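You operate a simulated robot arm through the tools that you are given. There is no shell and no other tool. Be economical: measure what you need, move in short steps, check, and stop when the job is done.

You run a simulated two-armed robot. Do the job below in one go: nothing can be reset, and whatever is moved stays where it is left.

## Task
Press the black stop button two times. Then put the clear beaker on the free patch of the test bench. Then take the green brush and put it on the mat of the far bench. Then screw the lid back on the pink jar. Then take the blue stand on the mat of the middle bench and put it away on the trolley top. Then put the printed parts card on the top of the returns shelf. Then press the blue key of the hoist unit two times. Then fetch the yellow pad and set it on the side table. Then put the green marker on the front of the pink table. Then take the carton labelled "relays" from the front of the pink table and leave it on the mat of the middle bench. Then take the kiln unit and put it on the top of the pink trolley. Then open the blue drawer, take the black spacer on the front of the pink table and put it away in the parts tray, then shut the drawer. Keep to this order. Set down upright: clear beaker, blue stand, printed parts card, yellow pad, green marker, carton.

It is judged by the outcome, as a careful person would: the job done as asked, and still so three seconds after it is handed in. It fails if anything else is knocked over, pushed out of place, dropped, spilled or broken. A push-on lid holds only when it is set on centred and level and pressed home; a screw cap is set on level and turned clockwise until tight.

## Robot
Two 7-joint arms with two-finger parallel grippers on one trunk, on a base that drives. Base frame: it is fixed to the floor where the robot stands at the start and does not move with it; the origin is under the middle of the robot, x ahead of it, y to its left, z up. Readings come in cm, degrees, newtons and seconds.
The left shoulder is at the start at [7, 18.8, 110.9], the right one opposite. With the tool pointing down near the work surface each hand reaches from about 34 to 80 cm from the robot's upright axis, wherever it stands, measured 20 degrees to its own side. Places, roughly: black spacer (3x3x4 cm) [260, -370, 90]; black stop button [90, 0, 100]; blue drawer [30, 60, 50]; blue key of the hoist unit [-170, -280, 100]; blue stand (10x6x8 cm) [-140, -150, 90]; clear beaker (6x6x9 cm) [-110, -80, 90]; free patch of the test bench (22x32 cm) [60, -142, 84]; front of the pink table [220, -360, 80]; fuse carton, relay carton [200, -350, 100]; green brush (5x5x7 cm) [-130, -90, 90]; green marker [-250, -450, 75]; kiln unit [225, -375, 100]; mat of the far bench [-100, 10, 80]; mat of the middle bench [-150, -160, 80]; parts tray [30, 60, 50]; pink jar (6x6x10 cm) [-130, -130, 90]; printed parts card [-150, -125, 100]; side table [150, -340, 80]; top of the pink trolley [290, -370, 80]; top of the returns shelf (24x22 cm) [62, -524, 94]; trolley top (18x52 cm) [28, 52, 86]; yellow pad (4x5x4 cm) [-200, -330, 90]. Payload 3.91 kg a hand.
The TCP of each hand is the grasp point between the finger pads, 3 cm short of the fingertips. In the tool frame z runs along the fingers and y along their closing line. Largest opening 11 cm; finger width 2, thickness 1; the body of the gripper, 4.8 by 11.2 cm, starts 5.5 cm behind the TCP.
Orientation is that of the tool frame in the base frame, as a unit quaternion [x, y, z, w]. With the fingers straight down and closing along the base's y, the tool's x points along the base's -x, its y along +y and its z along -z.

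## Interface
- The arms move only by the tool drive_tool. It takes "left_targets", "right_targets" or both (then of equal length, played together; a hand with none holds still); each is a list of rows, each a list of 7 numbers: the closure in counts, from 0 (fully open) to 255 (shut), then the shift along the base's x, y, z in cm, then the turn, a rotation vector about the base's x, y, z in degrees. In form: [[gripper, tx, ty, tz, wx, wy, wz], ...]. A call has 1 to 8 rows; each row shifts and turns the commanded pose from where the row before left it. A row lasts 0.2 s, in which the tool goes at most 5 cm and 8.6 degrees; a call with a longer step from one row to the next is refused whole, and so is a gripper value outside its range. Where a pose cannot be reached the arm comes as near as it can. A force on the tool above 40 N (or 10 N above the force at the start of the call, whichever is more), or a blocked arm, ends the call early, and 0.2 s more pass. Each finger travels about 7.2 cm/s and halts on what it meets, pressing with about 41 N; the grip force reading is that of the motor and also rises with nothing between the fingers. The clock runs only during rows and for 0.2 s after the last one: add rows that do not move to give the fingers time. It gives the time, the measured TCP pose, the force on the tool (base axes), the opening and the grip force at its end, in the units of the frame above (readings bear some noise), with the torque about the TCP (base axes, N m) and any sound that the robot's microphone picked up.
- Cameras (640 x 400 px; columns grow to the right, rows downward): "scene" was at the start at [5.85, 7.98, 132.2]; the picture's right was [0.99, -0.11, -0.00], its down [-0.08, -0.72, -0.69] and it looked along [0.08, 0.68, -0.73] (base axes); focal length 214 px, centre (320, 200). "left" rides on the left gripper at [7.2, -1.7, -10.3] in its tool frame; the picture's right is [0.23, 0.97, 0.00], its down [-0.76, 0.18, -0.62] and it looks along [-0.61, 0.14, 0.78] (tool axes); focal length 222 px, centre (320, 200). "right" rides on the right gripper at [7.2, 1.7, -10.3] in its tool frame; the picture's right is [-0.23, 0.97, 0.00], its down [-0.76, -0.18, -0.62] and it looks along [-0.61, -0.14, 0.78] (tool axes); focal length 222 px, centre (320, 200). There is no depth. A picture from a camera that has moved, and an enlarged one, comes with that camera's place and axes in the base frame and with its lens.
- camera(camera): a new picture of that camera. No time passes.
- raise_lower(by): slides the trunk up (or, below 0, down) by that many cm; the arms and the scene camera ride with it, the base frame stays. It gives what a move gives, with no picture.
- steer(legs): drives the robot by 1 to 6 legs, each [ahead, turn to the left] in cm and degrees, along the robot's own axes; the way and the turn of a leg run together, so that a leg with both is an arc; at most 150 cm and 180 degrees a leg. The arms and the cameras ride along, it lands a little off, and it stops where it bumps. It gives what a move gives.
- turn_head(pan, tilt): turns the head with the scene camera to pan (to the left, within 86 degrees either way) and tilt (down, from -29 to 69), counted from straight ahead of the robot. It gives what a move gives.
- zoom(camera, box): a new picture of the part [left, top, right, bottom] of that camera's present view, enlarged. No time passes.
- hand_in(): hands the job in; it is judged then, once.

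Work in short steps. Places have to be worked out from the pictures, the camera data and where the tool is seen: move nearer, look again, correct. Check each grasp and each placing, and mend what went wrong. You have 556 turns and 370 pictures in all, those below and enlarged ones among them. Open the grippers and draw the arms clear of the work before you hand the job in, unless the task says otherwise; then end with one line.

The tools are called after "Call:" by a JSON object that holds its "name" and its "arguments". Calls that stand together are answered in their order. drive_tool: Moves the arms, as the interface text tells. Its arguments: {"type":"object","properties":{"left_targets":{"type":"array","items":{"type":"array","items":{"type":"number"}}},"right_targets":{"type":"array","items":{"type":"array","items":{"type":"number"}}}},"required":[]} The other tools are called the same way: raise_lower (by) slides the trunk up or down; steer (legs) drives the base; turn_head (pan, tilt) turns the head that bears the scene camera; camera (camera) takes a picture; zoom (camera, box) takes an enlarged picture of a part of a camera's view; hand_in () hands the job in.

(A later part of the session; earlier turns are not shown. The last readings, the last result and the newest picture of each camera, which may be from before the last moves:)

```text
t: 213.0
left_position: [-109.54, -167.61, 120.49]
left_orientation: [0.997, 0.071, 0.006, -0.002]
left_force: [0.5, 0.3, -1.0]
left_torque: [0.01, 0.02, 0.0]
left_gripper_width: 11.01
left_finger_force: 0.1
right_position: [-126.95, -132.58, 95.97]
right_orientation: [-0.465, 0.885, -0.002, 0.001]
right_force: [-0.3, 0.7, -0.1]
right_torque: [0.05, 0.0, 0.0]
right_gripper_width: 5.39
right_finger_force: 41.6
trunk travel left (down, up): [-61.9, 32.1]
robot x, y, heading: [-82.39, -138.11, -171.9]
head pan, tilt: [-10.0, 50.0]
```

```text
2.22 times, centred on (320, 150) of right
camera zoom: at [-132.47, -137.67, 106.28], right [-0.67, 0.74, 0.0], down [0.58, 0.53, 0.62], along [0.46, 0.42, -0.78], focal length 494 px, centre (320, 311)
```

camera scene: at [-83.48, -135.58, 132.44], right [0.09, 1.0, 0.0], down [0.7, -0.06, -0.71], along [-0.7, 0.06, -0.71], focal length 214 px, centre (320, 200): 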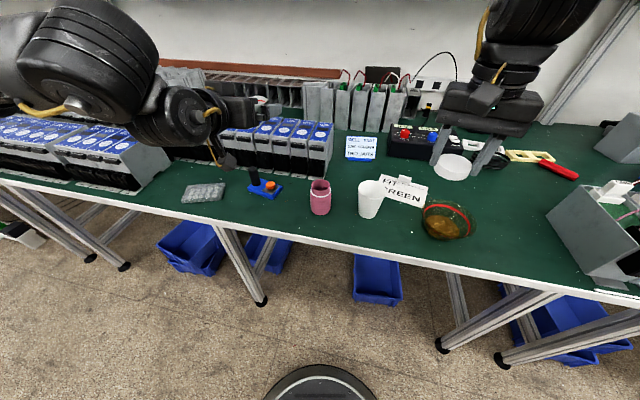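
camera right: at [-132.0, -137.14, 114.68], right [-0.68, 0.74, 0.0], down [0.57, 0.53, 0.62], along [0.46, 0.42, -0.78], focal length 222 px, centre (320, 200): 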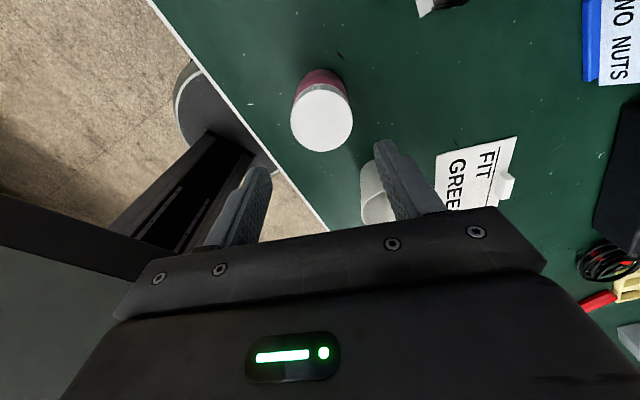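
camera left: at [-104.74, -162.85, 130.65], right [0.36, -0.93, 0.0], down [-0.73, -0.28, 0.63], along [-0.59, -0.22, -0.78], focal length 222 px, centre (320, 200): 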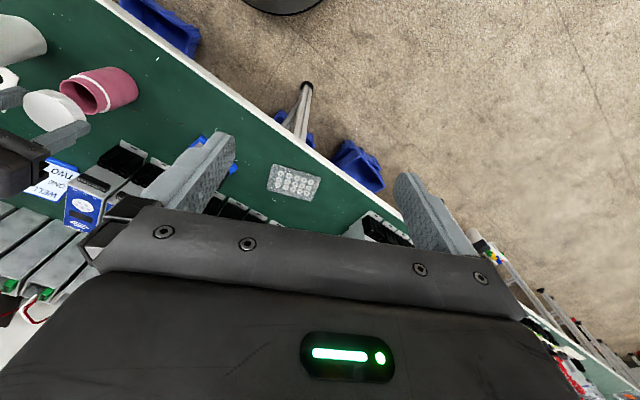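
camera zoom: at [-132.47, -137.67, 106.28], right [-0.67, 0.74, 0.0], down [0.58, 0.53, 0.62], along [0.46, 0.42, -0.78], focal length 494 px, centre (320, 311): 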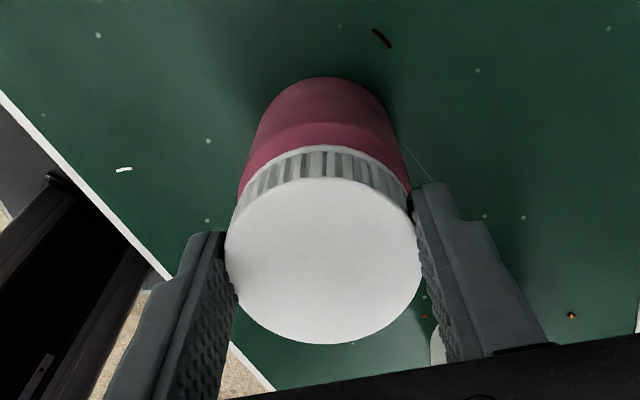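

Well centred. I turn clockwise with a light press, reading torque.

Call:
{"name": "drive_tool", "arguments": {"right_targets": [[160, 0, 0, -0.05, 0, 0, -8], [160, 0, 0, -0.05, 0, 0, -8], [160, 0, 0, -0.03, 0, 0, -8], [160, 0, 0, -0.03, 0, 0, -8], [160, 0, 0, -0.03, 0, 0, -8], [160, 0, 0, -0.03, 0, 0, -8], [160, 0, 0, -0.03, 0, 0, -8], [160, 0, 0, -0.03, 0, 0, -8]]}}

Call:
{"name": "drive_tool", "arguments": {"right_targets": [[160, 0, 0, -0.03, 0, 0, -8], [160, 0, 0, -0.03, 0, 0, -8], [160, 0, 0, -0.03, 0, 0, -8], [160, 0, 0, -0.03, 0, 0, -8], [160, 0, 0, -0.03, 0, 0, -8], [160, 0, 0, -0.03, 0, 0, -8]]}}

```text
t: 214.8
left_position: [-109.2, -167.55, 120.63]
left_orientation: [0.997, 0.072, 0.005, -0.003]
left_force: [0.1, -0.4, 0.6]
left_torque: [0.02, 0.03, 0.03]
left_gripper_width: 11.03
left_finger_force: 0.0
right_position: [-126.74, -132.61, 95.81]
right_orientation: [0.075, 0.997, -0.002, -0.002]
right_force: [4.7, -1.6, 22.8]
right_torque: [-0.39, -0.33, 0.08]
right_gripper_width: 5.35
right_finger_force: 40.6
trunk travel left (down, up): [-61.9, 32.1]
robot x, y, heading: [-82.46, -138.22, -171.8]
head pan, tilt: [-10.0, 50.0]
```

```text
t: 215.8
left_position: [-109.27, -167.47, 120.42]
left_orientation: [0.998, 0.07, 0.005, -0.002]
left_force: [-0.4, -0.8, 0.4]
left_torque: [0.02, -0.01, -0.01]
left_gripper_width: 10.99
left_finger_force: 0.0
right_position: [-126.79, -132.67, 95.99]
right_orientation: [0.314, 0.949, -0.004, -0.002]
right_force: [6.4, 0.6, 21.3]
right_torque: [0.17, -0.51, 0.02]
right_gripper_width: 5.36
right_finger_force: 41.7
trunk travel left (down, up): [-61.9, 32.1]
robot x, y, heading: [-82.06, -138.55, -172.2]
head pan, tilt: [-10.0, 50.0]
stopped in row 4 (right hand): the force on the tool passed its limit at 42 N (the readings are from after the stop); the commanded pose is now the measured one
```

Call:
{"name": "zoom", "arguments": {"camera": "scene", "box": [310, 150, 390, 220]}}

Call:
{"name": "zoom", "arguments": {"camera": "right", "box": [220, 60, 420, 240]}}

```text
5.71 times, centred on (350, 185) of scene
camera zoom: at [-94.78, -138.88, 131.75], right [0.03, 1.0, 0.0], down [0.76, -0.03, -0.64], along [-0.64, 0.02, -0.76], focal length 1226 px, centre (149, 286)
```

zoom: 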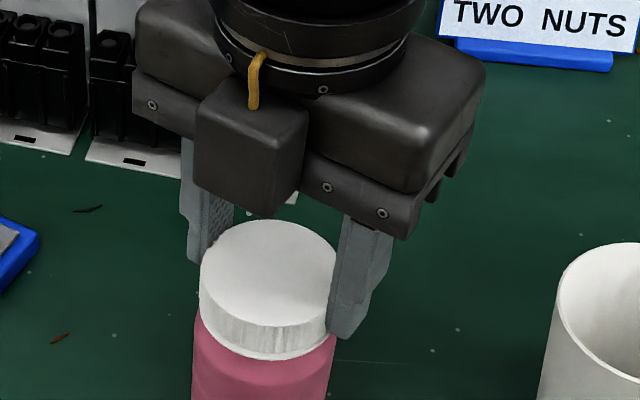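

```text
2.22 times, centred on (320, 150) of right
camera zoom: at [-131.66, -126.99, 106.16], right [0.76, 0.65, -0.01], down [0.51, -0.59, 0.62], along [0.4, -0.48, -0.78], focal length 494 px, centre (320, 311)
```

zoom: 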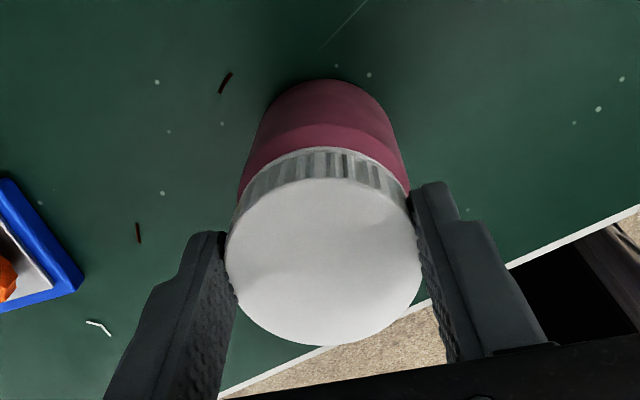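

I ease the press off and turn with no down-force, watching whether the lid pulls down.

Call:
{"name": "drive_tool", "arguments": {"right_targets": [[160, 0, 0, 0.1, 0, 0, 0], [160, 0, 0, 0, 0, 0, -8], [160, 0, 0, 0, 0, 0, -8], [160, 0, 0, 0, 0, 0, -8], [160, 0, 0, 0, 0, 0, -8]]}}

Call:
{"name": "drive_tool", "arguments": {"right_targets": [[160, 0, 0, 0.05, 0, 0, -8], [160, 0, 0, 0, 0, 0, -8], [160, 0, 0, 0, 0, 0, -8], [160, 0, 0, 0, 0, 0, -8], [160, 0, 0, 0, 0, 0, -8]]}}

```text
t: 217.0
left_position: [-109.41, -167.68, 120.42]
left_orientation: [0.997, 0.071, 0.005, -0.003]
left_force: [1.1, 0.4, -0.1]
left_torque: [-0.02, 0.04, 0.0]
left_gripper_width: 10.99
left_finger_force: 0.1
right_position: [-126.99, -132.67, 95.59]
right_orientation: [0.565, 0.825, -0.002, -0.003]
right_force: [-2.3, -0.2, 17.2]
right_torque: [-0.04, 0.18, 0.1]
right_gripper_width: 5.32
right_finger_force: 40.8
trunk travel left (down, up): [-61.9, 32.1]
robot x, y, heading: [-82.34, -138.34, -171.8]
head pan, tilt: [-10.0, 50.0]
```

```text
t: 218.2
left_position: [-109.34, -167.61, 120.58]
left_orientation: [0.997, 0.071, 0.005, -0.002]
left_force: [-0.7, 0.2, -0.9]
left_torque: [0.0, -0.03, 0.04]
left_gripper_width: 10.99
left_finger_force: 0.0
right_position: [-126.96, -132.67, 95.71]
right_orientation: [0.813, 0.583, -0.001, -0.002]
right_force: [-0.6, 0.2, 6.3]
right_torque: [-0.03, 0.02, 0.07]
right_gripper_width: 5.37
right_finger_force: 41.0
trunk travel left (down, up): [-61.9, 32.1]
robot x, y, heading: [-82.23, -138.42, -172.1]
head pan, tilt: [-10.0, 50.0]
```

TCP has sunk to 95.7 – the lid is threading down. I finish this stroke to the wrist limit.

Call:
{"name": "drive_tool", "arguments": {"right_targets": [[160, 0, 0, -0.03, 0, 0, -8], [160, 0, 0, -0.03, 0, 0, -8], [160, 0, 0, -0.03, 0, 0, -8], [160, 0, 0, -0.03, 0, 0, -8], [160, 0, 0, -0.03, 0, 0, -8]]}}

Call:
{"name": "zoom", "arguments": {"camera": "scene", "box": [310, 150, 390, 220]}}

```text
t: 219.4
left_position: [-109.25, -167.52, 120.49]
left_orientation: [0.997, 0.071, 0.005, -0.002]
left_force: [-0.3, -0.6, 0.0]
left_torque: [0.01, 0.01, 0.02]
left_gripper_width: 10.97
left_finger_force: 0.1
right_position: [-126.92, -132.76, 95.69]
right_orientation: [0.963, 0.269, -0.002, -0.002]
right_force: [0.3, 1.5, 18.2]
right_torque: [0.12, -0.03, 0.12]
right_gripper_width: 5.33
right_finger_force: 40.8
trunk travel left (down, up): [-61.9, 32.1]
robot x, y, heading: [-82.42, -138.71, -172.2]
head pan, tilt: [-10.0, 50.0]
```

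```text
5.71 times, centred on (350, 185) of scene
camera zoom: at [-94.85, -138.92, 131.78], right [0.03, 1.0, 0.0], down [0.76, -0.03, -0.64], along [-0.64, 0.02, -0.77], focal length 1226 px, centre (149, 286)
```

zoom: 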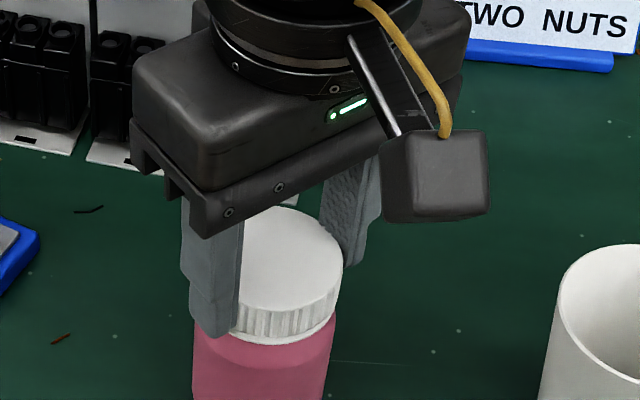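

I test: lift 1.5 cm gently and see whether the jar comes with the lid.

Call:
{"name": "drive_tool", "arguments": {"right_targets": [[160, 0, 0, 0.5, 0, 0, 0], [160, 0, 0, 0.5, 0, 0, 0], [160, 0, 0, 0.5, 0, 0, 0]]}}

Call:
{"name": "zoom", "arguments": {"camera": "scene", "box": [310, 150, 390, 230]}}

```text
t: 220.2
left_position: [-109.43, -167.56, 120.48]
left_orientation: [0.997, 0.071, 0.006, -0.002]
left_force: [0.4, 0.1, -0.8]
left_torque: [-0.02, 0.02, 0.0]
left_gripper_width: 11.0
left_finger_force: 0.0
right_position: [-127.11, -132.63, 97.05]
right_orientation: [0.963, 0.27, 0.0, -0.003]
right_force: [-0.6, 0.2, -1.4]
right_torque: [0.02, -0.03, -0.01]
right_gripper_width: 5.33
right_finger_force: 40.9
trunk travel left (down, up): [-61.9, 32.1]
robot x, y, heading: [-81.91, -138.6, -171.9]
head pan, tilt: [-10.0, 50.0]
```

```text
5.00 times, centred on (350, 190) of scene
camera zoom: at [-95.06, -138.92, 131.74], right [0.03, 1.0, 0.0], down [0.77, -0.03, -0.64], along [-0.64, 0.02, -0.77], focal length 1072 px, centre (170, 250)
```

zoom: 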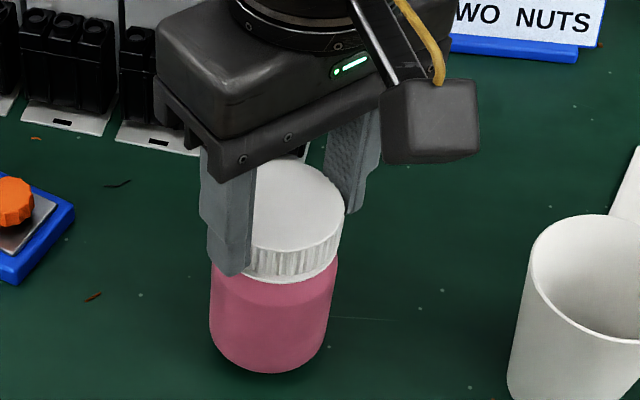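

The jar lifts with the lid, so the thread is engaged. I set it back down, release, swing back, and do another tightening stroke.

Call:
{"name": "drive_tool", "arguments": {"right_targets": [[160, 0, 0, -0.5, 0, 0, 0], [160, 0, 0, -0.5, 0, 0, 0], [160, 0, 0, -0.4, 0, 0, 0], [110, 0, 0, 0, 0, 0, 0], [90, 0, 0, 0, 0, 0, 0], [90, 0, 0, 3, 0, 0, 0], [90, 0, 0, 3, 0, 0, 8], [90, 0, 0, 0, 0, 0, 8]]}}

Call:
{"name": "drive_tool", "arguments": {"right_targets": [[90, 0, 0, 0, 0, 0, 8], [90, 0, 0, 0, 0, 0, 8], [90, 0, 0, 0, 0, 0, 8], [90, 0, 0, 0, 0, 0, 8], [90, 0, 0, 0, 0, 0, 8], [90, 0, 0, 0, 0, 0, 8], [90, 0, 0, 0, 0, 0, 8], [90, 0, 0, 0, 0, 0, 8]]}}

Call:
{"name": "drive_tool", "arguments": {"right_targets": [[90, 0, 0, 0, 0, 0, 8], [90, 0, 0, 0, 0, 0, 8], [90, 0, 0, 0, 0, 0, 8], [90, 0, 0, 0, 0, 0, 8], [90, 0, 0, 0, 0, 0, 8], [90, 0, 0, 0, 0, 0, 8], [90, 0, 0, 0, 0, 0, 8], [90, 0, 0, 0, 0, 0, 8]]}}

Call:
{"name": "drive_tool", "arguments": {"right_targets": [[90, 0, 0, 0, 0, 0, 8], [90, 0, 0, 0, 0, 0, 8], [90, 0, 0, 0, 0, 0, 8], [90, 0, 0, 0, 0, 0, 8], [90, 0, 0, 0, 0, 0, 8], [90, 0, 0, 0, 0, 0, 8]]}}

Call:
{"name": "zoom", "arguments": {"camera": "right", "box": [220, 20, 420, 200]}}

Call:
{"name": "zoom", "arguments": {"camera": "scene", "box": [300, 150, 400, 230]}}

```text
t: 222.0
left_position: [-109.55, -167.54, 120.43]
left_orientation: [0.997, 0.071, 0.006, -0.002]
left_force: [-0.6, 0.5, -0.2]
left_torque: [-0.01, -0.01, -0.03]
left_gripper_width: 11.0
left_finger_force: 0.1
right_position: [-127.15, -132.53, 101.81]
right_orientation: [0.915, 0.403, -0.001, -0.003]
right_force: [0.1, -0.2, -0.1]
right_torque: [0.03, 0.01, 0.05]
right_gripper_width: 7.13
right_finger_force: 0.1
trunk travel left (down, up): [-61.9, 32.1]
robot x, y, heading: [-82.4, -138.75, -171.7]
head pan, tilt: [-10.0, 50.0]
```

```text
t: 223.8
left_position: [-109.51, -167.53, 120.38]
left_orientation: [0.997, 0.07, 0.006, -0.002]
left_force: [-0.1, -1.0, 0.7]
left_torque: [0.01, -0.01, 0.01]
left_gripper_width: 11.01
left_finger_force: 0.0
right_position: [-127.08, -132.56, 101.8]
right_orientation: [0.563, 0.827, -0.001, -0.003]
right_force: [-0.9, 1.1, 0.5]
right_torque: [0.0, 0.0, -0.02]
right_gripper_width: 7.11
right_finger_force: 0.0
trunk travel left (down, up): [-61.9, 32.1]
robot x, y, heading: [-82.24, -138.67, -172.0]
head pan, tilt: [-10.0, 50.0]
```

```text
t: 225.6
left_position: [-109.59, -167.58, 120.48]
left_orientation: [0.998, 0.07, 0.006, -0.002]
left_force: [-0.7, 1.0, -0.3]
left_torque: [0.0, -0.02, 0.02]
left_gripper_width: 10.99
left_finger_force: 0.0
right_position: [-127.13, -132.7, 101.82]
right_orientation: [0.039, 0.999, -0.003, 0.0]
right_force: [0.4, 0.9, 0.1]
right_torque: [0.0, 0.02, 0.0]
right_gripper_width: 7.11
right_finger_force: 0.0
trunk travel left (down, up): [-61.9, 32.1]
robot x, y, heading: [-82.13, -138.39, -172.0]
head pan, tilt: [-10.0, 50.0]
```

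```text
t: 227.0
left_position: [-109.49, -167.61, 120.46]
left_orientation: [0.997, 0.07, 0.006, -0.002]
left_force: [-0.1, -0.2, -0.4]
left_torque: [0.01, 0.02, 0.0]
left_gripper_width: 11.02
left_finger_force: 0.0
right_position: [-127.01, -132.47, 101.63]
right_orientation: [-0.37, 0.929, -0.002, 0.0]
right_force: [0.4, -1.2, 0.1]
right_torque: [-0.01, 0.0, 0.01]
right_gripper_width: 7.12
right_finger_force: 0.0
trunk travel left (down, up): [-61.9, 32.1]
robot x, y, heading: [-82.06, -138.56, -172.0]
head pan, tilt: [-10.0, 50.0]
```

```text
2.22 times, centred on (320, 110) of right
camera zoom: at [-133.54, -136.41, 112.06], right [-0.51, 0.86, -0.01], down [0.67, 0.4, 0.62], along [0.54, 0.31, -0.78], focal length 494 px, centre (320, 400)
```

zoom: 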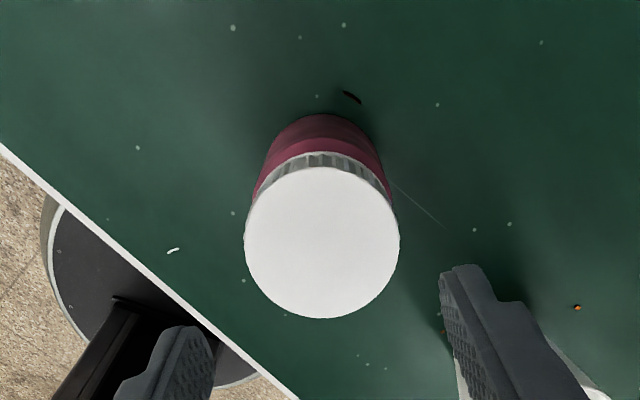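

```text
5.00 times, centred on (350, 190) of scene
camera zoom: at [-95.03, -138.91, 131.75], right [0.03, 1.0, 0.0], down [0.77, -0.03, -0.64], along [-0.64, 0.02, -0.77], focal length 1072 px, centre (170, 250)
```

zoom: 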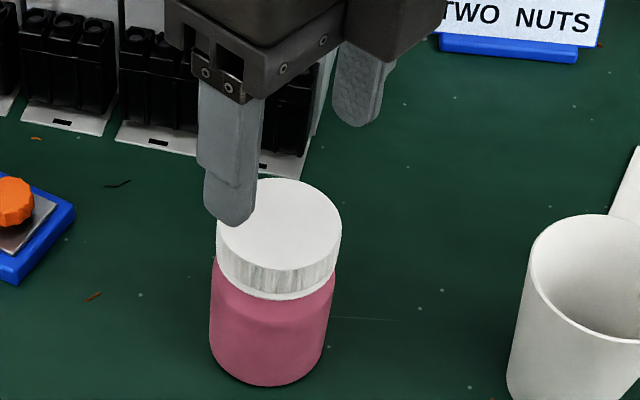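

I centre, lower and regrasp for the third stroke.

Call:
{"name": "drive_tool", "arguments": {"right_targets": [[90, -0.2, -0.2, -2.5, 0, 0, 0], [90, 0, 0, -2.5, 0, 0, 0], [90, 0, 0, -0.7, 0, 0, 0], [90, 0, 0, 0, 0, 0, 0]]}}

Call:
{"name": "zoom", "arguments": {"camera": "right", "box": [220, 60, 420, 240]}}

```text
t: 228.0
left_position: [-109.46, -167.53, 120.48]
left_orientation: [0.997, 0.071, 0.006, -0.002]
left_force: [0.0, -0.1, -0.3]
left_torque: [0.02, 0.01, 0.03]
left_gripper_width: 10.98
left_finger_force: 0.2
right_position: [-127.24, -132.75, 96.0]
right_orientation: [-0.369, 0.929, -0.002, 0.0]
right_force: [0.1, 0.9, 0.1]
right_torque: [-0.02, 0.02, 0.01]
right_gripper_width: 7.13
right_finger_force: 0.1
trunk travel left (down, up): [-61.9, 32.1]
robot x, y, heading: [-82.18, -138.05, -171.8]
head pan, tilt: [-10.0, 50.0]
```

```text
2.22 times, centred on (320, 150) of right
camera zoom: at [-133.77, -136.59, 106.32], right [-0.5, 0.86, -0.01], down [0.67, 0.4, 0.62], along [0.54, 0.31, -0.78], focal length 494 px, centre (320, 311)
```

zoom: 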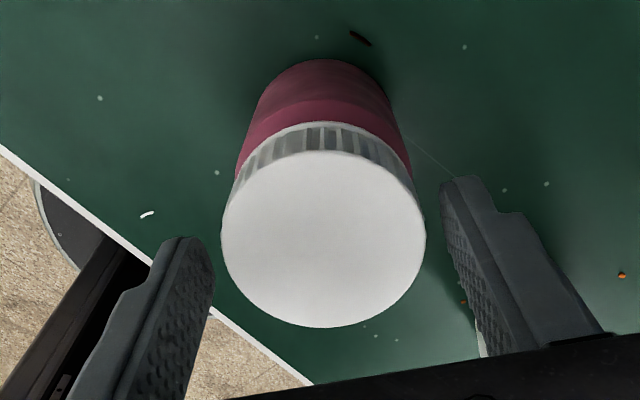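

Call:
{"name": "drive_tool", "arguments": {"right_targets": [[90, -0.36, -0.34, -0.3, 0, 0, 0], [90, 0, 0, 0, 0, 0, 0], [130, 0, 0, 0, 0, 0, 0], [160, 0, 0, 0, 0, 0, 0], [160, 0, 0, 0, 0, 0, 0]]}}

Call:
{"name": "drive_tool", "arguments": {"right_targets": [[160, 0, 0, -0.1, 0, 0, -8], [160, 0, 0, -0.05, 0, 0, -8], [160, 0, 0, 0, 0, 0, -8], [160, 0, 0, 0, 0, 0, -8], [160, 0, 0, 0, 0, 0, -8], [160, 0, 0, 0, 0, 0, -8], [160, 0, 0, 0, 0, 0, -8], [160, 0, 0, 0, 0, 0, -8]]}}

Call:
{"name": "drive_tool", "arguments": {"right_targets": [[160, 0, 0, -0.02, 0, 0, -8], [160, 0, 0, -0.02, 0, 0, -8], [160, 0, 0, 0, 0, 0, -8], [160, 0, 0, 0, 0, 0, -8], [160, 0, 0, 0, 0, 0, -8], [160, 0, 0, 0, 0, 0, -8], [160, 0, 0, 0, 0, 0, -8], [160, 0, 0, 0, 0, 0, -8]]}}

```text
t: 229.2
left_position: [-109.54, -167.63, 120.49]
left_orientation: [0.997, 0.071, 0.006, -0.002]
left_force: [0.0, -0.3, -0.1]
left_torque: [0.0, 0.01, -0.03]
left_gripper_width: 11.01
left_finger_force: 0.0
right_position: [-127.64, -133.04, 95.62]
right_orientation: [-0.369, 0.929, -0.004, 0.0]
right_force: [0.1, 0.6, 0.0]
right_torque: [0.01, -0.04, -0.02]
right_gripper_width: 5.38
right_finger_force: 41.1
trunk travel left (down, up): [-61.9, 32.1]
robot x, y, heading: [-82.35, -138.49, -171.9]
head pan, tilt: [-10.0, 50.0]
```

```text
t: 231.0
left_position: [-109.4, -167.63, 120.47]
left_orientation: [0.997, 0.071, 0.005, -0.002]
left_force: [-1.1, 0.0, -0.2]
left_torque: [-0.02, 0.02, 0.01]
left_gripper_width: 10.99
left_finger_force: 0.1
right_position: [-127.46, -133.25, 95.68]
right_orientation: [0.18, 0.984, -0.003, -0.003]
right_force: [2.3, -2.6, 12.2]
right_torque: [-0.35, -0.06, 0.07]
right_gripper_width: 5.4
right_finger_force: 41.1
trunk travel left (down, up): [-61.9, 32.1]
robot x, y, heading: [-81.86, -138.79, -171.9]
head pan, tilt: [-10.0, 50.0]
```

```text
t: 232.8
left_position: [-109.33, -167.52, 120.5]
left_orientation: [0.997, 0.071, 0.005, -0.003]
left_force: [-0.1, 0.0, 0.3]
left_torque: [-0.03, 0.0, 0.01]
left_gripper_width: 11.02
left_finger_force: 0.1
right_position: [-127.54, -133.23, 95.63]
right_orientation: [0.675, 0.738, -0.002, -0.003]
right_force: [-0.2, -0.5, 19.8]
right_torque: [-0.1, 0.03, 0.16]
right_gripper_width: 5.38
right_finger_force: 41.0
trunk travel left (down, up): [-61.9, 32.1]
robot x, y, heading: [-81.92, -138.54, -172.1]
head pan, tilt: [-10.0, 50.0]
```

z no longer sinks and torque rises to 0.16. I finish this stroke with a firmer press.

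Call:
{"name": "drive_tool", "arguments": {"right_targets": [[160, 0, 0, -0.06, 0, 0, -8], [160, 0, 0, -0.03, 0, 0, -8], [160, 0, 0, 0, 0, 0, -8], [160, 0, 0, 0, 0, 0, -8], [160, 0, 0, 0, 0, 0, -8], [160, 0, 0, 0, 0, 0, -8], [160, 0, 0, 0, 0, 0, -6]]}}

Call:
{"name": "zoom", "arguments": {"camera": "scene", "box": [310, 150, 390, 230]}}

```text
t: 234.4
left_position: [-109.21, -167.65, 120.49]
left_orientation: [0.997, 0.071, 0.005, -0.003]
left_force: [0.7, -0.7, 0.5]
left_torque: [0.0, 0.02, -0.02]
left_gripper_width: 11.0
left_finger_force: 0.0
right_position: [-127.44, -133.21, 95.59]
right_orientation: [0.936, 0.353, -0.001, -0.004]
right_force: [-0.7, -1.9, 25.8]
right_torque: [-0.11, 0.01, 0.12]
right_gripper_width: 5.41
right_finger_force: 40.7
trunk travel left (down, up): [-61.9, 32.1]
robot x, y, heading: [-82.52, -138.26, -172.3]
head pan, tilt: [-10.0, 50.0]
```

```text
5.00 times, centred on (350, 190) of scene
camera zoom: at [-94.78, -138.96, 131.78], right [0.03, 1.0, 0.0], down [0.76, -0.02, -0.64], along [-0.64, 0.02, -0.76], focal length 1072 px, centre (170, 250)
```

zoom: 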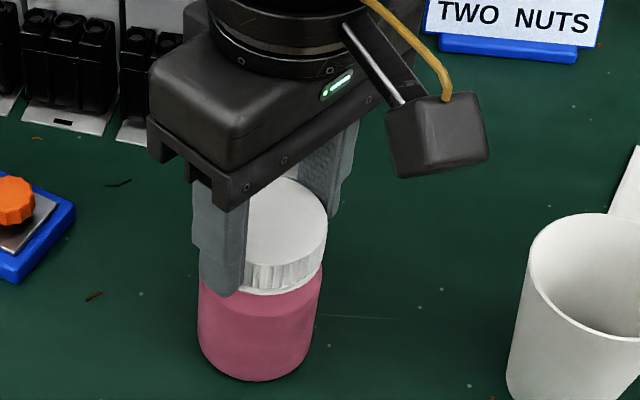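

Torque and height say it's tight (early turning had ~0 torque; now the whole jar drags). I ease, release and rise.

Call:
{"name": "drive_tool", "arguments": {"right_targets": [[160, 0, 0, 0.2, 0, 0, 0], [110, 0, 0, 0, 0, 0, 0], [80, 0, 0, 0, 0, 0, 0], [80, 0, 0, 3, 0, 0, 0], [60, 0, 0, 4, 0, 0, 8], [40, 0, 0, 4, 0, 0, 8], [20, 0, 0, 0, 0, 0, 8], [0, 0, 0, 0, 0, 0, 8]]}}

Call:
{"name": "zoom", "arguments": {"camera": "scene", "box": [230, 130, 390, 230]}}

Call:
{"name": "camera", "arguments": {"camera": "right"}}

```text
t: 236.2
left_position: [-109.48, -167.66, 120.43]
left_orientation: [0.997, 0.071, 0.006, -0.002]
left_force: [0.1, 0.3, -1.0]
left_torque: [-0.02, -0.02, 0.01]
left_gripper_width: 10.99
left_finger_force: 0.1
right_position: [-127.6, -132.93, 106.72]
right_orientation: [0.802, 0.598, -0.001, -0.003]
right_force: [1.1, 0.6, -0.4]
right_torque: [0.0, 0.0, 0.03]
right_gripper_width: 10.98
right_finger_force: 0.2
trunk travel left (down, up): [-61.9, 32.1]
robot x, y, heading: [-82.34, -138.53, -171.9]
head pan, tilt: [-10.0, 50.0]
```

```text
4.00 times, centred on (310, 180) of scene
camera zoom: at [-95.01, -138.91, 131.75], right [0.03, 1.0, 0.0], down [0.77, -0.03, -0.64], along [-0.64, 0.02, -0.77], focal length 858 px, centre (360, 280)
```

zoom: 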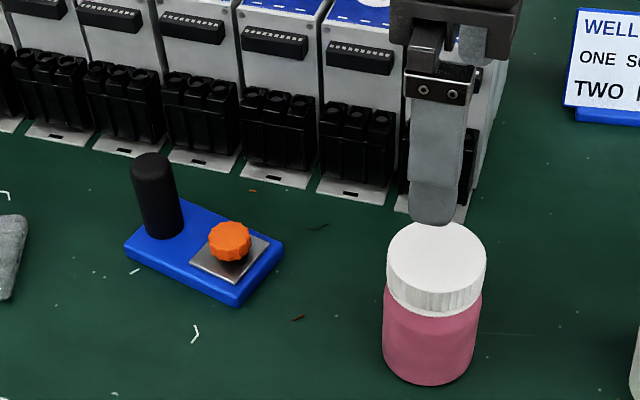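

```text
250 pictures are left
camera right: at [-123.92, -126.79, 117.01], right [0.87, -0.49, -0.01], down [-0.38, -0.68, 0.62], along [-0.31, -0.54, -0.78], focal length 222 px, centre (320, 200)
```

right: 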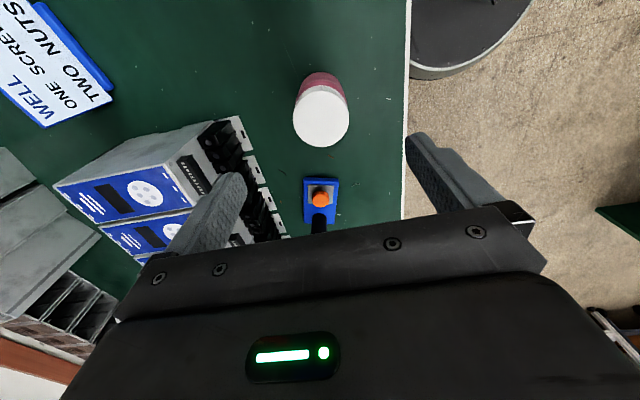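

The jar is closed. For the blue stand I'll use the left hand on its black post. I turn the robot 13° right and unwind the right wrist meanwhile.

Call:
{"name": "drive_tool", "arguments": {"right_targets": [[0, 1, 1, 0.5, 0, 0, 8], [0, 1, 1, 0.5, 0, 0, 8], [0, 1, 1, 0.5, 0, 0, 8], [0, 1, 1, 0.5, 0, 0, 8], [0, 1, 1, 0.5, 0, 0, 8], [0, 0, 1, 0.5, 0, 0, 8], [0, 0, 1, 0.5, 0, 0, 8], [0, 0, 1, 0.5, 0, 0, 8]]}}

Call:
{"name": "drive_tool", "arguments": {"right_targets": [[0, 0, 0, 0, 0, 0, 8], [0, 0, 0, 0, 0, 0, 8], [0, 0, 0, 0, 0, 0, 8], [0, 0, 0, 0, 0, 0, 8], [0, 0, 0, 0, 0, 0, 8], [0, 0, 0, 0, 0, 0, 8], [0, 0, 0, 0, 0, 0, 8], [0, 0, 0, 0, 0, 0, 8]]}}

Call:
{"name": "steer", "arguments": {"legs": [[0, -13]]}}

```text
t: 238.0
left_position: [-109.45, -167.61, 120.46]
left_orientation: [0.997, 0.071, 0.006, -0.002]
left_force: [0.2, 0.2, 0.6]
left_torque: [0.01, 0.02, 0.03]
left_gripper_width: 11.0
left_finger_force: 0.1
right_position: [-122.6, -125.07, 110.78]
right_orientation: [0.362, 0.932, -0.002, -0.002]
right_force: [0.2, 0.2, 0.1]
right_torque: [0.02, 0.03, 0.02]
right_gripper_width: 11.0
right_finger_force: 0.1
trunk travel left (down, up): [-61.9, 32.1]
robot x, y, heading: [-81.87, -138.48, -171.8]
head pan, tilt: [-10.0, 50.0]
```

```text
t: 239.8
left_position: [-109.42, -167.69, 120.48]
left_orientation: [0.997, 0.071, 0.006, -0.002]
left_force: [-0.1, -0.8, 0.3]
left_torque: [0.02, -0.02, -0.02]
left_gripper_width: 11.0
left_finger_force: 0.1
right_position: [-122.58, -125.12, 110.77]
right_orientation: [-0.186, 0.982, -0.003, 0.0]
right_force: [-0.2, 0.6, -0.2]
right_torque: [0.02, 0.0, -0.05]
right_gripper_width: 11.0
right_finger_force: 0.1
trunk travel left (down, up): [-61.9, 32.1]
robot x, y, heading: [-82.36, -138.83, -171.9]
head pan, tilt: [-10.0, 50.0]
```

```text
t: 241.0
left_position: [-115.31, -160.87, 120.55]
left_orientation: [0.999, -0.042, 0.007, -0.001]
left_force: [0.5, -0.8, 0.8]
left_torque: [-0.02, 0.0, -0.02]
left_gripper_width: 11.01
left_finger_force: 0.1
right_position: [-118.66, -116.57, 110.65]
right_orientation: [-0.073, 0.997, -0.003, 0.0]
right_force: [-0.2, -0.4, -0.6]
right_torque: [0.0, 0.01, 0.01]
right_gripper_width: 11.01
right_finger_force: 0.0
trunk travel left (down, up): [-61.9, 32.1]
robot x, y, heading: [-82.11, -138.47, 175.3]
head pan, tilt: [-10.0, 50.0]
```

Now the left hand moves over the post with +61° of yaw, while the right wrist unwinds.

Call:
{"name": "drive_tool", "arguments": {"left_targets": [[0, -2.7, 1.1, -1.5, 0, 0, 7.6], [0, -2.7, 1.1, -1.5, 0, 0, 7.6], [20, -2.7, 1.2, -1.5, 0, 0, 7.6], [40, -2.7, 1.2, -1.5, 0, 0, 7.6], [60, -2.7, 1.2, -1.5, 0, 0, 7.6], [80, -2.7, 1.2, -1.5, 0, 0, 7.6], [90, -2.7, 1.2, -1.5, 0, 0, 7.6], [90, -2.7, 1.2, -1.5, 0, 0, 7.6]], "right_targets": [[0, 0.5, 0, 0, 0, 0, 8], [0, 0.5, 0, 0, 0, 0, 8], [0, 0.5, 0, 0, 0, 0, 8], [0, 0.5, 0, 0, 0, 0, 8], [0, 0, 0, 0, 0, 0, 8], [0, 0, 0, 0, 0, 0, 8], [0, 0, 0, 0, 0, 0, 8], [0, 0, 0, 0, 0, 0, 8]]}}

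Call:
{"name": "camera", "arguments": {"camera": "left"}}

Call:
{"name": "camera", "arguments": {"camera": "scene"}}

```text
t: 242.8
left_position: [-139.19, -179.3, 111.88]
left_orientation: [0.884, 0.467, 0.005, -0.008]
left_force: [-0.4, 0.8, 0.0]
left_torque: [0.04, -0.03, -0.02]
left_gripper_width: 7.13
left_finger_force: 0.0
left hand out of reach, approached as far as the arm can: row 1, 2, 3, 4, 5, 6, 7, 8
right_position: [-116.67, -116.42, 110.63]
right_orientation: [-0.592, 0.806, -0.004, 0.002]
right_force: [-0.2, 0.0, 0.8]
right_torque: [0.03, -0.02, 0.0]
right_gripper_width: 10.98
right_finger_force: 0.1
trunk travel left (down, up): [-61.9, 32.1]
robot x, y, heading: [-82.3, -138.27, 175.1]
head pan, tilt: [-10.0, 50.0]
```

```text
249 pictures are left
camera left: at [-136.52, -172.37, 122.33], right [0.93, -0.36, 0.0], down [-0.28, -0.74, 0.61], along [-0.22, -0.57, -0.79], focal length 222 px, centre (320, 200)
```

left: 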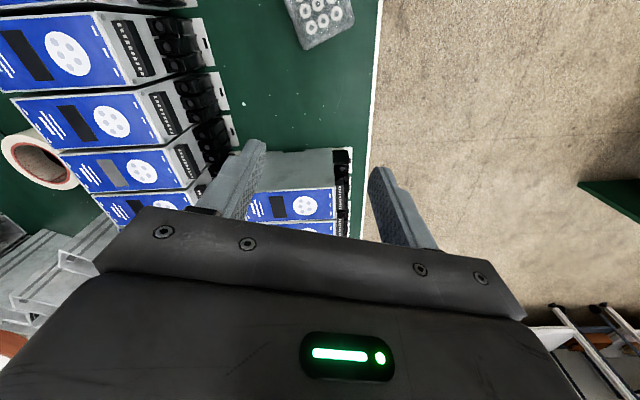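

```text
248 pictures are left
camera scene: at [-95.07, -136.17, 131.73], right [0.26, 0.97, 0.0], down [0.74, -0.2, -0.64], along [-0.62, 0.17, -0.77], focal length 214 px, centre (320, 200)
```

scene: 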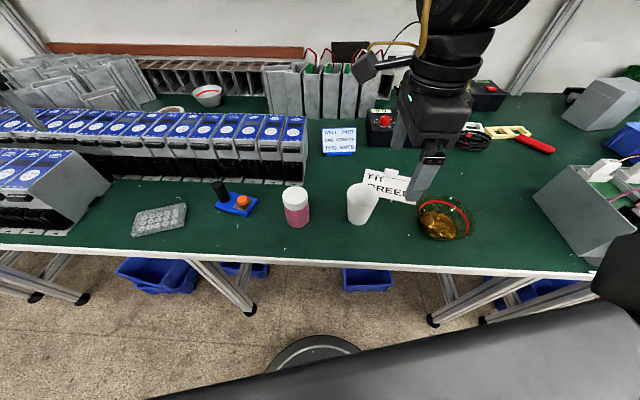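

Positive yaw pushes the left arm away, as with the right. I reverse it, going to a negative yaw instead, while unwinding the right further.

Call:
{"name": "drive_tool", "arguments": {"left_targets": [[90, 2, 2, 1, 0, 0, -7.6], [90, 2, 2, 1, 0, 0, -7.6], [90, 2, 2, 1, 0, 0, -7.6], [90, 2, 2, 1, 0, 0, -7.6], [90, 2, 2, 1, 0, 0, -7.6], [90, 1, 2, 1, 0, 0, -7.6], [90, 1, 2, 0, 0, 0, -7.6], [90, 0, 2, 0, 0, 0, -7.6]], "right_targets": [[0, 0, 0, 0, 0, 0, 8], [0, 0, 0, 0, 0, 0, 8], [0, 0, 0, 0, 0, 0, 8], [0, 0, 0, 0, 0, 0, 8], [0, 0, 0, 0, 0, 0, 8], [0, 0, 0, 0, 0, 0, 8], [0, 0, 0, 0, 0, 0, 8], [0, 0, 0, 0, 0, 0, 8]]}}

```text
t: 244.6
left_position: [-126.39, -163.45, 117.12]
left_orientation: [0.999, -0.043, 0.005, -0.003]
left_force: [-0.2, 0.2, -0.7]
left_torque: [-0.01, -0.04, 0.04]
left_gripper_width: 7.09
left_finger_force: 0.0
left hand out of reach, approached as far as the arm can: row 7, 8
right_position: [-116.55, -116.38, 110.69]
right_orientation: [0.929, -0.371, 0.002, -0.002]
right_force: [-0.1, 0.0, -0.5]
right_torque: [-0.02, 0.0, -0.02]
right_gripper_width: 11.03
right_finger_force: 0.0
trunk travel left (down, up): [-61.9, 32.1]
robot x, y, heading: [-82.35, -138.79, 175.1]
head pan, tilt: [-10.0, 50.0]
```

Now the left hand goes toward the post with yaw −80°, staying high.

Call:
{"name": "drive_tool", "arguments": {"left_targets": [[90, -0.5, 1, -0.5, 0, 0, -8], [90, -0.5, 1, -0.5, 0, 0, -8], [90, -1, 1.5, -1, 0, 0, -8], [90, -1, 1.5, -1, 0, 0, -8], [90, -1.5, 1.5, -1, 0, 0, -8], [90, -1.5, 1.5, -1, 0, 0, -8], [90, -2, 2, -1, 0, 0, -8], [90, -2.5, 2, -1, 0, 0, -8]], "right_targets": [[0, 0, 0, 0, 0, 0, 4], [0, 0, 0, 0, 0, 0, 4], [0, 0, 0, 0, 0, 0, 4], [0, 0, 0, 0, 0, 0, 4], [0, 0, 0, 0, 0, 0, 4], [0, 0, 0, 0, 0, 0, 4], [0, 0, 0, 0, 0, 0, 2], [0, 0, 0, 0, 0, 0, 0]]}}

Call:
{"name": "camera", "arguments": {"camera": "left"}}

Call:
{"name": "camera", "arguments": {"camera": "scene"}}

```text
t: 246.4
left_position: [-131.52, -160.63, 108.31]
left_orientation: [0.824, -0.567, 0.005, 0.001]
left_force: [0.4, -0.4, -1.0]
left_torque: [0.01, 0.01, -0.03]
left_gripper_width: 7.14
left_finger_force: 0.1
left hand out of reach, approached as far as the arm can: row 1, 2, 3, 4, 5, 6, 7, 8
right_position: [-116.67, -116.47, 110.73]
right_orientation: [0.988, -0.152, 0.001, -0.002]
right_force: [0.6, 0.5, -1.3]
right_torque: [0.0, 0.01, 0.01]
right_gripper_width: 11.01
right_finger_force: 0.1
trunk travel left (down, up): [-61.9, 32.1]
robot x, y, heading: [-82.38, -138.6, 174.9]
head pan, tilt: [-10.0, 50.0]
```

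```text
247 pictures are left
camera left: at [-127.3, -166.47, 118.64], right [-0.83, -0.56, 0.0], down [-0.44, 0.65, 0.62], along [-0.34, 0.51, -0.79], focal length 222 px, centre (320, 200)
```

left: 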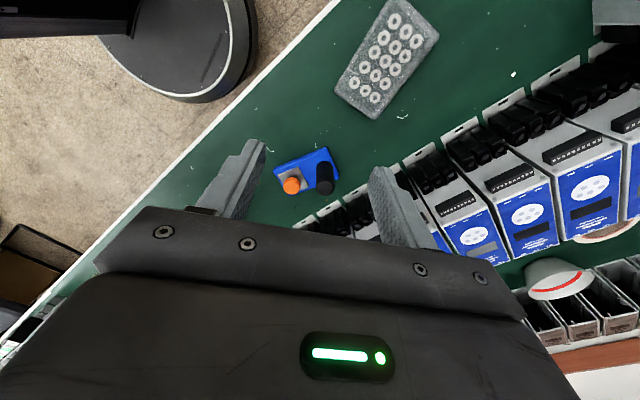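

```text
246 pictures are left
camera scene: at [-94.83, -136.09, 131.75], right [0.26, 0.97, 0.0], down [0.74, -0.2, -0.64], along [-0.62, 0.16, -0.77], focal length 214 px, centre (320, 200)
```

scene: 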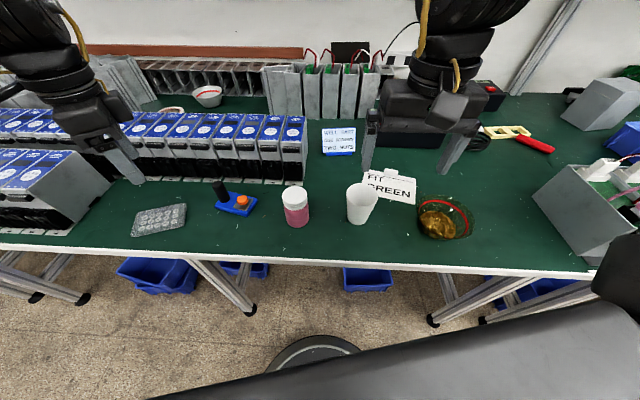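

The left arm can't reach this comfortably. I'll use the right hand: retract the left, then turn the robot 30° left so the stand is on the right hand's side.

Call:
{"name": "drive_tool", "arguments": {"left_targets": [[60, 1, 0, 2, 0, 0, 8], [30, 2, 0, 2, 0, 0, 8], [0, 2, 0, 2, 0, 0, 8], [0, 2, 0, 2, 0, 0, 8], [0, 2, 0, 1, 0, 0, 8], [0, 2, 0, 1, 0, 0, 8], [0, 2, 0, 1, 0, 0, 8], [0, 2, 0, 1, 0, 0, 8]]}}

Call:
{"name": "steer", "arguments": {"legs": [[0, 30]]}}

Call:
{"name": "camera", "arguments": {"camera": "scene"}}

Call:
{"name": "camera", "arguments": {"camera": "right"}}

```text
t: 248.2
left_position: [-116.29, -160.51, 120.39]
left_orientation: [0.999, -0.04, 0.006, -0.002]
left_force: [0.1, 0.6, -0.1]
left_torque: [0.02, 0.05, 0.0]
left_gripper_width: 10.98
left_finger_force: 0.0
right_position: [-116.47, -116.32, 110.71]
right_orientation: [0.988, -0.153, 0.001, -0.002]
right_force: [0.4, 0.9, 0.4]
right_torque: [0.0, 0.01, -0.01]
right_gripper_width: 10.98
right_finger_force: 0.0
trunk travel left (down, up): [-61.9, 32.1]
robot x, y, heading: [-82.44, -138.43, 175.4]
head pan, tilt: [-10.0, 50.0]
```

```text
t: 250.1
left_position: [-100.69, -174.49, 120.29]
left_orientation: [0.975, 0.22, 0.005, -0.003]
left_force: [0.2, -0.1, -0.2]
left_torque: [-0.02, -0.01, -0.02]
left_gripper_width: 10.99
left_finger_force: 0.2
right_position: [-123.04, -136.73, 110.65]
right_orientation: [0.994, 0.111, 0.0, -0.002]
right_force: [0.1, 0.0, -0.1]
right_torque: [-0.01, 0.03, 0.0]
right_gripper_width: 11.02
right_finger_force: 0.0
trunk travel left (down, up): [-61.9, 32.1]
robot x, y, heading: [-82.43, -138.49, -154.6]
head pan, tilt: [-10.0, 50.0]
```

```text
245 pictures are left
camera scene: at [-94.33, -142.63, 131.75], right [-0.27, 0.96, 0.0], down [0.74, 0.2, -0.64], along [-0.62, -0.17, -0.77], focal length 214 px, centre (320, 200)
```

scene: 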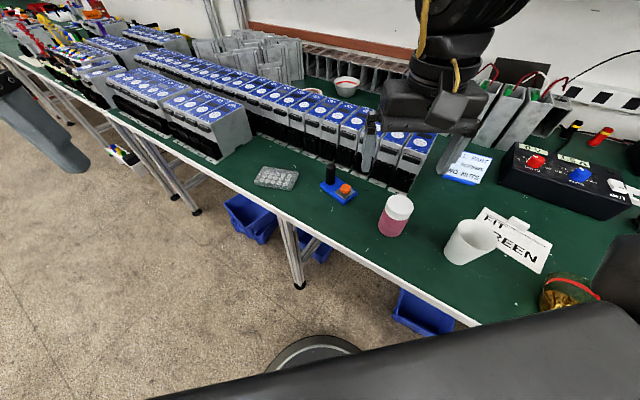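

```text
244 pictures are left
camera right: at [-115.63, -136.89, 120.99], right [-0.01, -1.0, -0.01], down [-0.78, 0.0, 0.62], along [-0.62, 0.01, -0.78], focal length 222 px, centre (320, 200)
```

right: 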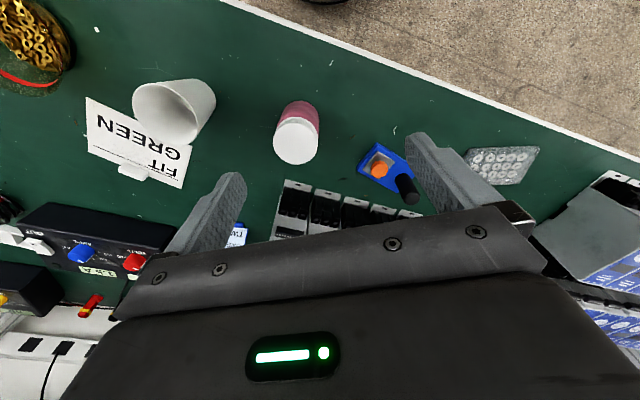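

Post top at about [-136.9, -151.1, 93]. I move the right hand above it without yaw change.

Call:
{"name": "drive_tool", "arguments": {"right_targets": [[60, -2.8, -2.9, -1, 0, 0, 0], [80, -2.8, -2.9, -1, 0, 0, 0], [100, -2.8, -2.9, -1.5, 0, 0, 0], [100, -2.8, -2.9, -2, 0, 0, 0], [100, -2.7, -2.8, -2, 0, 0, 0], [100, 0, 0, 0, 0, 0, 0]]}}

Call:
{"name": "camera", "arguments": {"camera": "right"}}

Call:
{"name": "zoom", "arguments": {"camera": "scene", "box": [260, 110, 420, 230]}}

```text
t: 251.4
left_position: [-100.6, -174.56, 120.38]
left_orientation: [0.976, 0.22, 0.004, -0.004]
left_force: [0.5, 1.2, 0.1]
left_torque: [-0.03, -0.02, -0.02]
left_gripper_width: 11.0
left_finger_force: 0.1
right_position: [-136.81, -150.91, 103.29]
right_orientation: [0.994, 0.11, 0.0, -0.001]
right_force: [0.4, -0.2, -0.5]
right_torque: [-0.02, -0.02, 0.01]
right_gripper_width: 6.71
right_finger_force: 0.0
trunk travel left (down, up): [-61.9, 32.1]
robot x, y, heading: [-82.28, -138.48, -154.7]
head pan, tilt: [-10.0, 50.0]
```

```text
243 pictures are left
camera right: at [-129.48, -151.18, 113.57], right [-0.01, -1.0, 0.0], down [-0.78, 0.0, 0.62], along [-0.62, 0.01, -0.78], focal length 222 px, centre (320, 200)
```

right: 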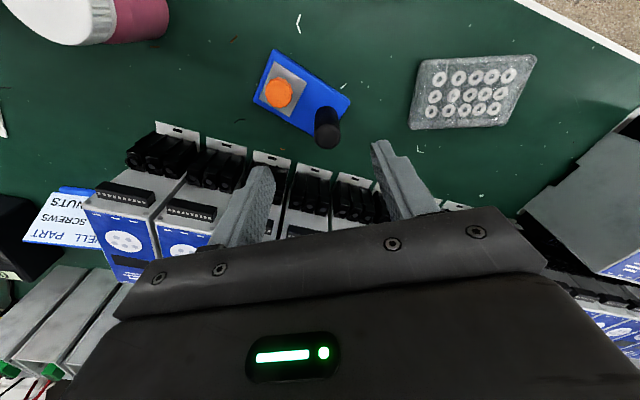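

```text
3.33 times, centred on (340, 170) of scene
camera zoom: at [-94.22, -142.51, 131.77], right [-0.27, 0.96, 0.0], down [0.74, 0.2, -0.64], along [-0.62, -0.17, -0.77], focal length 715 px, centre (253, 300)
```

zoom: 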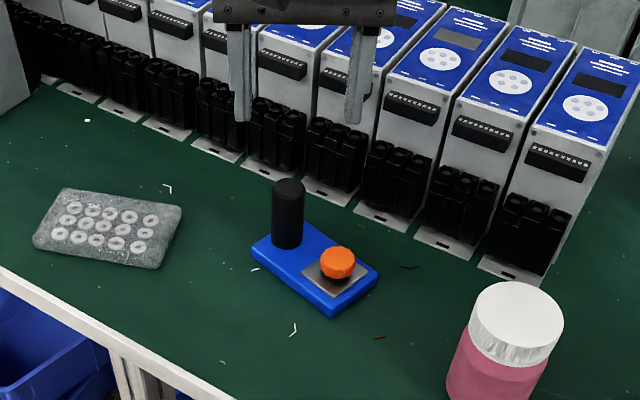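

Post axis near [-137.8, -151.3]. I shift and descend partway, then check.

Call:
{"name": "drive_tool", "arguments": {"right_targets": [[100, -0.9, -0.4, -3, 0, 0, 0], [100, 0, 0, -3, 0, 0, 0], [100, 0, 0, -1.8, 0, 0, 0], [100, 0, 0, 0, 0, 0, 0]]}}

Call:
{"name": "camera", "arguments": {"camera": "right"}}

Call:
{"name": "zoom", "arguments": {"camera": "scene", "box": [260, 110, 420, 230]}}

```text
t: 252.4
left_position: [-100.68, -174.69, 120.35]
left_orientation: [0.976, 0.219, 0.005, -0.004]
left_force: [-0.2, -0.2, -0.4]
left_torque: [-0.04, 0.02, 0.0]
left_gripper_width: 11.01
left_finger_force: 0.1
right_position: [-137.78, -151.41, 95.46]
right_orientation: [0.994, 0.111, 0.001, -0.003]
right_force: [0.6, -0.2, 0.1]
right_torque: [0.01, -0.03, -0.02]
right_gripper_width: 6.67
right_finger_force: 0.1
trunk travel left (down, up): [-61.9, 32.1]
robot x, y, heading: [-82.44, -138.62, -154.6]
head pan, tilt: [-10.0, 50.0]
```

```text
241 pictures are left
camera right: at [-130.42, -151.72, 105.72], right [-0.01, -1.0, -0.01], down [-0.78, 0.0, 0.62], along [-0.62, 0.01, -0.78], focal length 222 px, centre (320, 200)
```

right: 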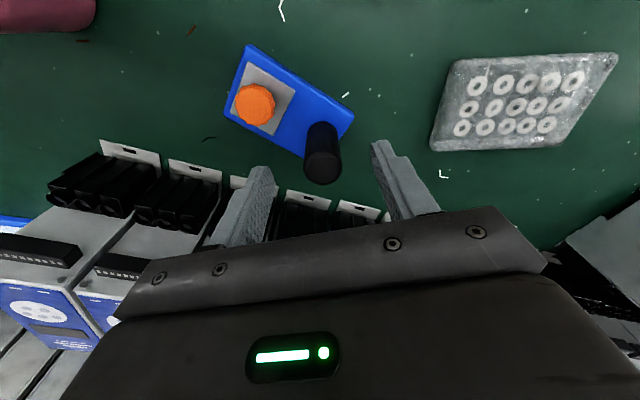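

```text
3.33 times, centred on (340, 170) of scene
camera zoom: at [-94.31, -142.65, 131.75], right [-0.27, 0.96, 0.0], down [0.74, 0.2, -0.64], along [-0.62, -0.17, -0.77], focal length 715 px, centre (253, 300)
```

zoom: 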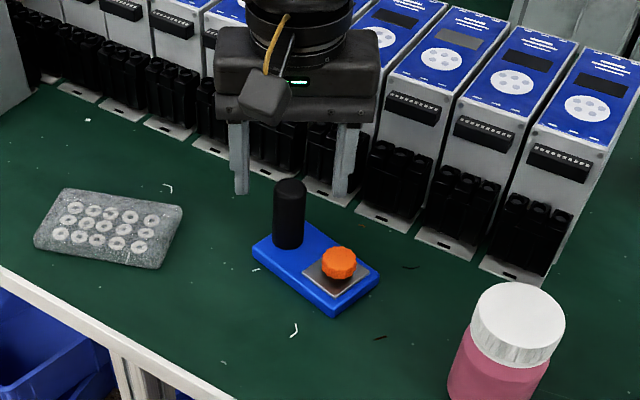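

On axis. I descend to TCP z 91 and close on the post.

Call:
{"name": "drive_tool", "arguments": {"right_targets": [[100, -0.2, 0, -2.2, 0, 0, 0], [100, 0, 0, -2.2, 0, 0, 0], [100, 0, 0, 0, 0, 0, 0], [160, 0, 0, 0, 0, 0, 0], [220, 0, 0, 0, 0, 0, 0], [220, 0, 0, 0, 0, 0, 0]]}}

Call:
{"name": "camera", "arguments": {"camera": "right"}}

```text
t: 253.8
left_position: [-100.71, -174.59, 120.2]
left_orientation: [0.975, 0.22, 0.005, -0.004]
left_force: [-0.6, 0.1, -0.2]
left_torque: [0.03, -0.01, 0.03]
left_gripper_width: 10.99
left_finger_force: 0.1
right_position: [-138.08, -151.5, 91.17]
right_orientation: [0.994, 0.11, 0.001, -0.003]
right_force: [0.2, -1.7, -0.1]
right_torque: [-0.17, -0.04, -0.06]
right_gripper_width: 2.67
right_finger_force: 40.9
trunk travel left (down, up): [-61.9, 32.1]
robot x, y, heading: [-81.75, -138.09, -154.7]
head pan, tilt: [-10.0, 50.0]
```

```text
239 pictures are left
camera right: at [-130.63, -151.72, 101.36], right [-0.01, -1.0, -0.01], down [-0.78, 0.0, 0.62], along [-0.62, 0.01, -0.78], focal length 222 px, centre (320, 200)
```

right: 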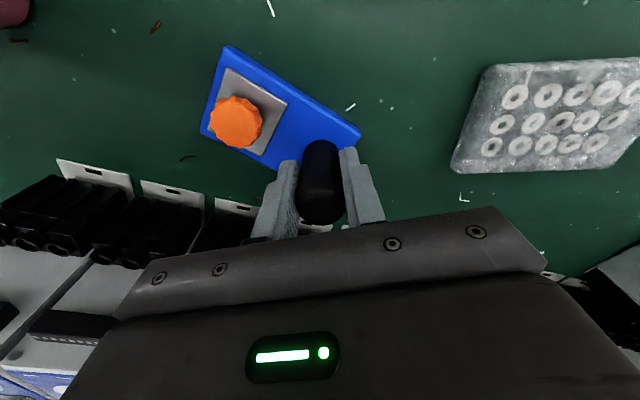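

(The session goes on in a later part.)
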